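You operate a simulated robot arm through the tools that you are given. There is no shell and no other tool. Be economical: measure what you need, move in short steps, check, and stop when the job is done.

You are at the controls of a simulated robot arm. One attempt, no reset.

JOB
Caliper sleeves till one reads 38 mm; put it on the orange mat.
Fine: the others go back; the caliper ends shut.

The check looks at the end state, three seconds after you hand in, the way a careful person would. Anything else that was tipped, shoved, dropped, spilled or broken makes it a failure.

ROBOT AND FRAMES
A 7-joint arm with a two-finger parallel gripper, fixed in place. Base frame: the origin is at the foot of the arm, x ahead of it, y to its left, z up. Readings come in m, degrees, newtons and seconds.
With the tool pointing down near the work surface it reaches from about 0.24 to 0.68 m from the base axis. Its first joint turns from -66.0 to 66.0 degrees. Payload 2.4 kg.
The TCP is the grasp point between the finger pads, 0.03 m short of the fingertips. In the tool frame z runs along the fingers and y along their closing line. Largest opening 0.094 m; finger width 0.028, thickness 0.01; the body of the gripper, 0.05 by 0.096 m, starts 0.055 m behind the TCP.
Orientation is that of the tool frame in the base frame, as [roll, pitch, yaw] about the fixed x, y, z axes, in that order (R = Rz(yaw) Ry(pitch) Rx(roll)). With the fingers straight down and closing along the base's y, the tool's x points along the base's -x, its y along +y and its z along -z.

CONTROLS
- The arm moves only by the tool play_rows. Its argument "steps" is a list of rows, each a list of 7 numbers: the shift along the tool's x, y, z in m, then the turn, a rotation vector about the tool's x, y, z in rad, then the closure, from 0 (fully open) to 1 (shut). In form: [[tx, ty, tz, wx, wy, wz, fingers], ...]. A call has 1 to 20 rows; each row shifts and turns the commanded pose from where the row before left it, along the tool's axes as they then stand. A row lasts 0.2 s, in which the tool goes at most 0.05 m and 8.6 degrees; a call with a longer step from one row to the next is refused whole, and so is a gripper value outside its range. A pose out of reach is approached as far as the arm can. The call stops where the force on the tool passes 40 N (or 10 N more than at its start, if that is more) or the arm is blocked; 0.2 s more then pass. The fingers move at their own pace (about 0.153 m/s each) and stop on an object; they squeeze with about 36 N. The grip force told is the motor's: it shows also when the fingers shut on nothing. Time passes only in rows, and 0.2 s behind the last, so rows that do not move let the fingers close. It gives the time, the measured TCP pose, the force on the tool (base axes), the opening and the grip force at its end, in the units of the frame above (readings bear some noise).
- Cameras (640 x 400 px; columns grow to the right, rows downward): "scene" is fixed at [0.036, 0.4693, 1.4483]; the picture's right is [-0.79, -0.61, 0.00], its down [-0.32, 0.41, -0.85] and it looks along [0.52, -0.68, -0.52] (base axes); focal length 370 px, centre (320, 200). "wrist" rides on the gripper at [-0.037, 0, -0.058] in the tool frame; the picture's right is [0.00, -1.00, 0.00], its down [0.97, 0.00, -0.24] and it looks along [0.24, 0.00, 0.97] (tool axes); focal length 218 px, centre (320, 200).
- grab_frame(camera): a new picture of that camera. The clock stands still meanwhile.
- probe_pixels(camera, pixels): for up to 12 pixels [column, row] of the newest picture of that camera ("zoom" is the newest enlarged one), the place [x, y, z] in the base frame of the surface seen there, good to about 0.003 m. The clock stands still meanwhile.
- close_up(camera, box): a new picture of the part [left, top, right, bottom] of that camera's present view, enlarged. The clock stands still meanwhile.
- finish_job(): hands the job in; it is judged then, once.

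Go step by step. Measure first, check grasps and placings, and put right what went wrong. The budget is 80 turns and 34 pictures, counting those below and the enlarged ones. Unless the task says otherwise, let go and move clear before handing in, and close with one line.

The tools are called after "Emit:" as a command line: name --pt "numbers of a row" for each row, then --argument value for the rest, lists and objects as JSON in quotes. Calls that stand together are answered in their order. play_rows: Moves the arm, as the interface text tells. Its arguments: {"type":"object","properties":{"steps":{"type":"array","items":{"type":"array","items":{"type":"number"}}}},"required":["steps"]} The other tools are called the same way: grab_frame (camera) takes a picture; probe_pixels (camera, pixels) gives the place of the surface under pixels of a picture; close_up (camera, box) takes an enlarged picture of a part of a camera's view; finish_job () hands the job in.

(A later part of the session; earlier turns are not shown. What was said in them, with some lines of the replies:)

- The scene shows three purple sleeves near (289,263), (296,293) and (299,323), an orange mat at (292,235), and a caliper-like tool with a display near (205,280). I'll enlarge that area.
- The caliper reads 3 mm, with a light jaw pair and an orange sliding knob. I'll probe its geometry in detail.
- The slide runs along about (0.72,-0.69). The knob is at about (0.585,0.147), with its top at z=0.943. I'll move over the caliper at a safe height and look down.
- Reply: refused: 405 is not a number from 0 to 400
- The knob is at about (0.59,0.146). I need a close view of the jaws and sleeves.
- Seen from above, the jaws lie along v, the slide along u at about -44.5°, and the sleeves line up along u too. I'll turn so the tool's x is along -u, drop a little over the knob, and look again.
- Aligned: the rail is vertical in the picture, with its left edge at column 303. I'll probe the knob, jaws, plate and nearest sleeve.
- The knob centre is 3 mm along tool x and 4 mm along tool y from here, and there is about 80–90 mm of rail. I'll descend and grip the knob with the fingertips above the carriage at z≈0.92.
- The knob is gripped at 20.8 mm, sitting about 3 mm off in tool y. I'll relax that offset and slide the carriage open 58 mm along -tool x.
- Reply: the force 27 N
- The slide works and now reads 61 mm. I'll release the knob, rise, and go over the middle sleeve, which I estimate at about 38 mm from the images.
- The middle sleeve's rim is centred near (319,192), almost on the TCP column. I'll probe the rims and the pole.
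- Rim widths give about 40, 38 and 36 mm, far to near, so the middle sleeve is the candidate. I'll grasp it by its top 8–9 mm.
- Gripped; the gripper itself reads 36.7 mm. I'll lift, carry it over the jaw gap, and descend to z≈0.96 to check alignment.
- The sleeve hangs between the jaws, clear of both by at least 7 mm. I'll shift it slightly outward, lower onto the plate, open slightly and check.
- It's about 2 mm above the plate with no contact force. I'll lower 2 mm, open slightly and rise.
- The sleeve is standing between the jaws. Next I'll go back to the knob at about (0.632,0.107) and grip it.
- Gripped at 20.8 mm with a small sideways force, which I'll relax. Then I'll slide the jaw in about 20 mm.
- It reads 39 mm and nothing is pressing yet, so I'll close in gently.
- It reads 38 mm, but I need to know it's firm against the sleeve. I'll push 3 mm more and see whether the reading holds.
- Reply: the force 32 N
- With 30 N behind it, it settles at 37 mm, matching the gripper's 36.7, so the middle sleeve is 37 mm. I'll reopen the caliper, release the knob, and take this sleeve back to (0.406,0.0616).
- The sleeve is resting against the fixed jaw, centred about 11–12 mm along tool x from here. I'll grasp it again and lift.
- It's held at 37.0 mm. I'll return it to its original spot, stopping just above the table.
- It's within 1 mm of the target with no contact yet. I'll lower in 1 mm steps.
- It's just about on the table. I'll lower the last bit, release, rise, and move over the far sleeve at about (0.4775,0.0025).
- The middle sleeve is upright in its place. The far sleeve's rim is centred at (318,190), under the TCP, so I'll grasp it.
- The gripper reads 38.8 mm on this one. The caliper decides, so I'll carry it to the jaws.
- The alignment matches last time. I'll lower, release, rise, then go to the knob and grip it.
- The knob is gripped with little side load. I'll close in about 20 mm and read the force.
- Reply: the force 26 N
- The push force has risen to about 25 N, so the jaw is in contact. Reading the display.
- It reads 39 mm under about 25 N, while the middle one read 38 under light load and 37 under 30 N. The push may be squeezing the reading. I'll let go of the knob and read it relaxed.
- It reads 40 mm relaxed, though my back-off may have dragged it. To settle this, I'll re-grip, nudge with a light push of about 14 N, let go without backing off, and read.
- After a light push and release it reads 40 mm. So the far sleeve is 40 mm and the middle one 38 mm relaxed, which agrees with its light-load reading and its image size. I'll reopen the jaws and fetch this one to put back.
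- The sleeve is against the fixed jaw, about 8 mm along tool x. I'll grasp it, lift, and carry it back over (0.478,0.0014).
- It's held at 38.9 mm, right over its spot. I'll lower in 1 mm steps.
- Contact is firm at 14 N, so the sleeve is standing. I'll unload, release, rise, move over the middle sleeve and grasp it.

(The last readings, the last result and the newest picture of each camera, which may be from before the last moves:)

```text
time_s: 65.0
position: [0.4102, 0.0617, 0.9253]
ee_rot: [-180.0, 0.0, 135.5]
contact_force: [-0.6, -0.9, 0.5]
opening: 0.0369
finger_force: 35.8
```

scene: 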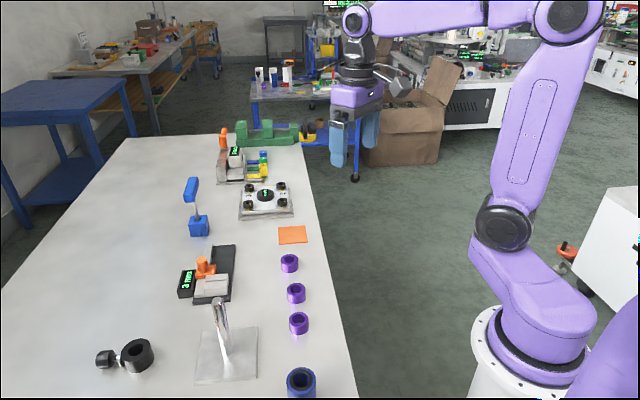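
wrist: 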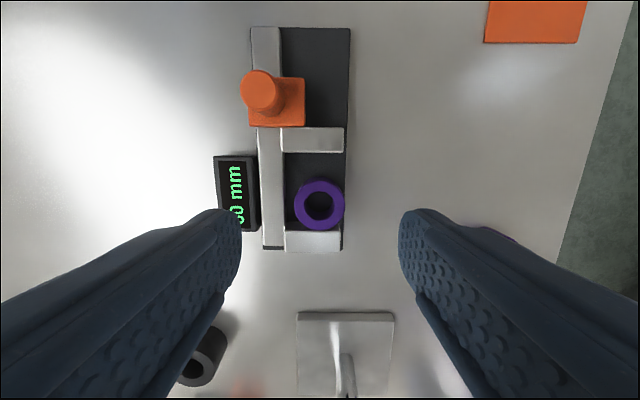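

The middle sleeve is gripped at 36.9 mm, as before. I'll carry it over the mat centre at (0.5495,-0.09).

Emit:
play_rows --pt "0 0 -0.02 0 0 0 0.75" --pt "0 0 -0.04 0 0 0 0.75" --pt "0 0 -0.04 0 0 0 0.75" --pt "-0.041 -0.002 0 0 0 0 0.75" --pt "-0.041 -0.002 0 0 0 0 0.75" --pt "-0.041 -0.002 0 0 0 0 0.75" --pt "-0.041 -0.002 0 0 0 0 0.75" --pt "-0.041 -0.002 0 0 0 0 0.75" --pt "0 0 0.03 0 0 0 0.75" --pt "0 0 0.03 0 0 0 0.75" --pt "0 0 0.025 0 0 0 0.75" --pt "0 0 0.006 0 0 0 0.75" --pt "0 0 0 0 0 0 0.75"

Emit:
close_up --camera "scene" --box '[200, 180, 350, 340]'

```text
time_s: 67.8
position: [0.5484, -0.0901, 0.9379]
ee_rot: [-179.9, 0.0, 135.5]
contact_force: [-0.7, -0.1, -1.8]
opening: 0.0373
finger_force: 35.8
```

```text
2.50 times, centred on (275, 260) of scene
```

zoom: 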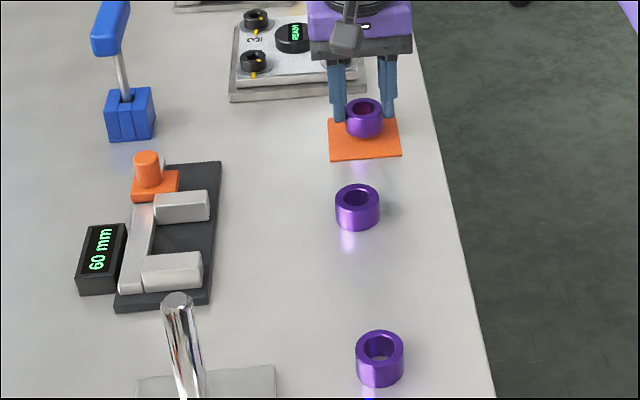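

The sleeve hovers centred over the mat. I'll lower until contact.

Emit:
play_rows --pt "0 0 0.003 0 0 0 0.75" --pt "0 0 0.002 0 0 0 0.75" --pt "0 0 0.0015 0 0 0 0.75" --pt "0 0 0.0015 0 0 0 0.75" --pt "0 0 0 0 0 0 0.75"

Emit:
play_rows --pt "0 0 0.001 0 0 0 0.75" --pt "0 0 0 0 0 0 0.75"

Emit:
play_rows --pt "0 0 0.001 0 0 0 0.75" --pt "0 0 0 0 0 0 0.75"

```text
time_s: 69.0
position: [0.5468, -0.0935, 0.9281]
ee_rot: [-180.0, 0.0, 135.5]
contact_force: [0.7, -0.5, -0.5]
opening: 0.0368
finger_force: 36.4
```

```text
time_s: 69.6
position: [0.5472, -0.0919, 0.9269]
ee_rot: [180.0, 0.1, 135.5]
contact_force: [-0.5, 0.0, 0.3]
opening: 0.0369
finger_force: 36.1
```

```text
time_s: 70.2
position: [0.5483, -0.0924, 0.9285]
ee_rot: [-180.0, 0.0, 135.4]
contact_force: [-4.4, 0.0, 12.7]
opening: 0.0371
finger_force: 36.1
```

Contact is at 12.7 N. I'll release, rise, and travel to above the caliper knob.

Emit:
play_rows --pt "0 0 -0.001 0 0 0 0.75" --pt "0 0 0 0 0 0 0.6" --pt "0 0 0 0 0 0 0.4" --pt "0 0 -0.03 0 0 0 0.4" --pt "0 0 -0.035 0 0 0 0.4" --pt "0 0 -0.03 0 0 0 0.4" --pt "0.013 0.0333 0 0 0 0 0.4" --pt "0.013 0.0333 0 0 0 0 0.4" --pt "0.013 0.0333 0 0 0 0 0.4" --pt "0.013 0.0333 0 0 0 0 0.4" --pt "0.013 0.0333 0 0 0 0 0.4" --pt "0.013 0.0333 0 0 0 0 0.4" --pt "0 0 0 0 0 0 0.4" --pt "0 0 0 0 0 0 0.4"

```text
time_s: 73.2
position: [0.6323, 0.1058, 1.0243]
ee_rot: [180.0, -0.1, 135.5]
contact_force: [-0.2, 0.1, -0.1]
opening: 0.0564
finger_force: 0.0
```

I'm above the knob within about 1 mm. I'll descend, grip it and slide the jaw shut most of the way.

Emit:
play_rows --pt "0 0 0.03 0 0 0 0.4" --pt "0 0 0.03 0 0 0 0.4" --pt "0 0 0.0155 0 0 0 0.4" --pt "0 0 0 0 0 0 0.7" --pt "0 0 0 0 0 0 0.9" --pt "0 0 0 0 0 0 0.9" --pt "0.005 0 0 0 0 0 0.9" --pt "0.008 0 0 0 0 0 0.9" --pt "0.008 0 0 0 0 0 0.9" --pt "0.008 0 0 0 0 0 0.9" --pt "0.008 0 0 0 0 0 0.9" --pt "0.008 0 0 0 0 0 0.9" --pt "0.006 0 0 0 0 0 0.9" --pt "0.004 0 0 0 0 0 0.9" --pt "0.002 0 0 0 0 0 0.9" --pt "0 0 0 0 0 0 0.9"

Emit:
play_rows --pt "0.001 0 0 0 0 0 0.9" --pt "0.001 0 0 0 0 0 0.9" --pt "0.001 0 0 0 0 0 0.9" --pt "0 0 0 0 0 0 0.9"

```text
time_s: 76.6
position: [0.5916, 0.1464, 0.9466]
ee_rot: [179.9, 0.1, 135.5]
contact_force: [18.4, 17.1, -7.9]
opening: 0.0214
finger_force: 45.3
```

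```text
time_s: 77.6
position: [0.5894, 0.1482, 0.9465]
ee_rot: [179.8, 0.1, 135.5]
contact_force: [17.3, 15.8, -3.2]
opening: 0.0211
finger_force: 44.9
```

There's a side load of about 24 N in +b. I'll relieve it and push on until the jaw stops.

Emit:
play_rows --pt "0 0.003 0 0 0 0 0.9" --pt "0.001 0.001 0 0 0 0 0.9" --pt "0.001 0 0 0 0 0 0.9" --pt "0 0 0 0 0 0 0.9" --pt "0 0 0 0 0 0 0.9"

Emit:
play_rows --pt "0.001 0 0 0 0 0 0.9" --pt "0.001 0 0 0 0 0 0.9" --pt "0 0 0 0 0 0 0.9" --pt "0 0 0 0 0 0 0.9"

```text
time_s: 78.8
position: [0.5896, 0.1493, 0.9458]
ee_rot: [-179.7, -0.1, 135.4]
contact_force: [-11.6, -14.0, 4.1]
opening: 0.0213
finger_force: 44.6
```

```text
time_s: 79.8
position: [0.5886, 0.15, 0.9467]
ee_rot: [-179.9, -0.1, 135.2]
contact_force: [-2.3, -24.9, -4.3]
opening: 0.021
finger_force: 45.3
```

Emit:
play_rows --pt "0.001 -0.002 0 0 0 0 0.9" --pt "0.001 -0.001 0 0 0 0 0.9" --pt "0 0 0 0 0 0 0.9" --pt "0 0 0 0 0 0 0.9"

Emit:
play_rows --pt "0 0 0 0 0 0 0.6" --pt "0 0 0 0 0 0 0.4" --pt "0 0 0 0 0 0 0.4"

Emit:
close_up --camera "scene" --box '[160, 210, 340, 340]'

```text
time_s: 80.8
position: [0.5885, 0.15, 0.9465]
ee_rot: [-180.0, 0.3, 135.5]
contact_force: [24.9, -14.5, -13.6]
opening: 0.021
finger_force: 45.4
```

```text
time_s: 81.6
position: [0.5853, 0.1541, 0.9465]
ee_rot: [-180.0, 0.1, 135.5]
contact_force: [0.3, -1.4, 0.1]
opening: 0.0565
finger_force: 0.1
```

```text
3.08 times, centred on (250, 275) of scene
```

zoom: 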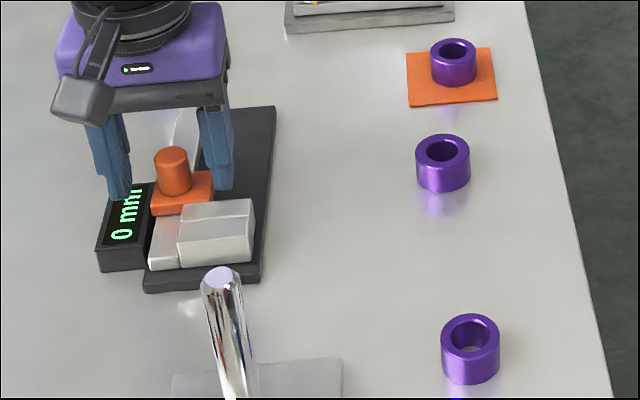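

The caliper reads 0 mm with its jaws shut, the 38 mm sleeve stands on the mat, and the 40 mm one is back in its place. I'll rise clear and take one last look.

Emit:
play_rows --pt "0 0 -0.03 0 0 0 0.4" --pt "0 0 -0.04 0 0 0 0.3" --pt "0 0 -0.05 0 0 0 0.2" --pt "0 0 -0.04 0 0 0 0.2" --pt "0 0 0 0 0 0 0.2"

Emit:
grab_frame --camera "scene"

Emit:
probe_pixels --camera "scene" --pixels '[[307, 227], [307, 237], [289, 257], [297, 315], [285, 241], [304, 240], [280, 228]]'

```text
time_s: 82.8
position: [0.5836, 0.1499, 1.1046]
ee_rot: [-180.0, 0.0, 135.6]
contact_force: [0.7, 0.4, 0.6]
opening: 0.0752
finger_force: 0.0
```

```text
1 pictures are left
```

scene: 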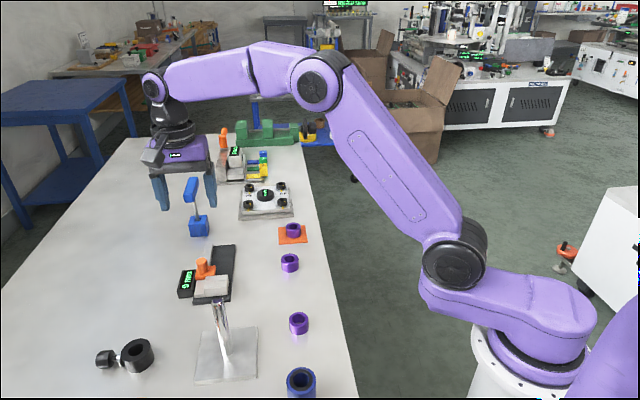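

```text
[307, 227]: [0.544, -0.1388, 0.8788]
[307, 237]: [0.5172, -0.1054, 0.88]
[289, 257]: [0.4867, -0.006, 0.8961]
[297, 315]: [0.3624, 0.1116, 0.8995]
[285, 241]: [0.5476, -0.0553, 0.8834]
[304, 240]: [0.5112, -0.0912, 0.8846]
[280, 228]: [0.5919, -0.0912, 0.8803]
```

The final picture shows everything in place: the sleeve on the mat at (292,230), the other two at (289,263) and (299,323), the caliper shut and the arm clear. I'll hand in.

Emit:
finish_job

```text
The job is handed in.
```

The 38 mm sleeve is standing on the orange mat, and the caliper is shut at 0 mm. It read 38 under a light push and 37 when pressed hard. The far sleeve reads 40 mm and is back in its spot. I never moved or measured the near one, which looks about 36 mm in the pictures.
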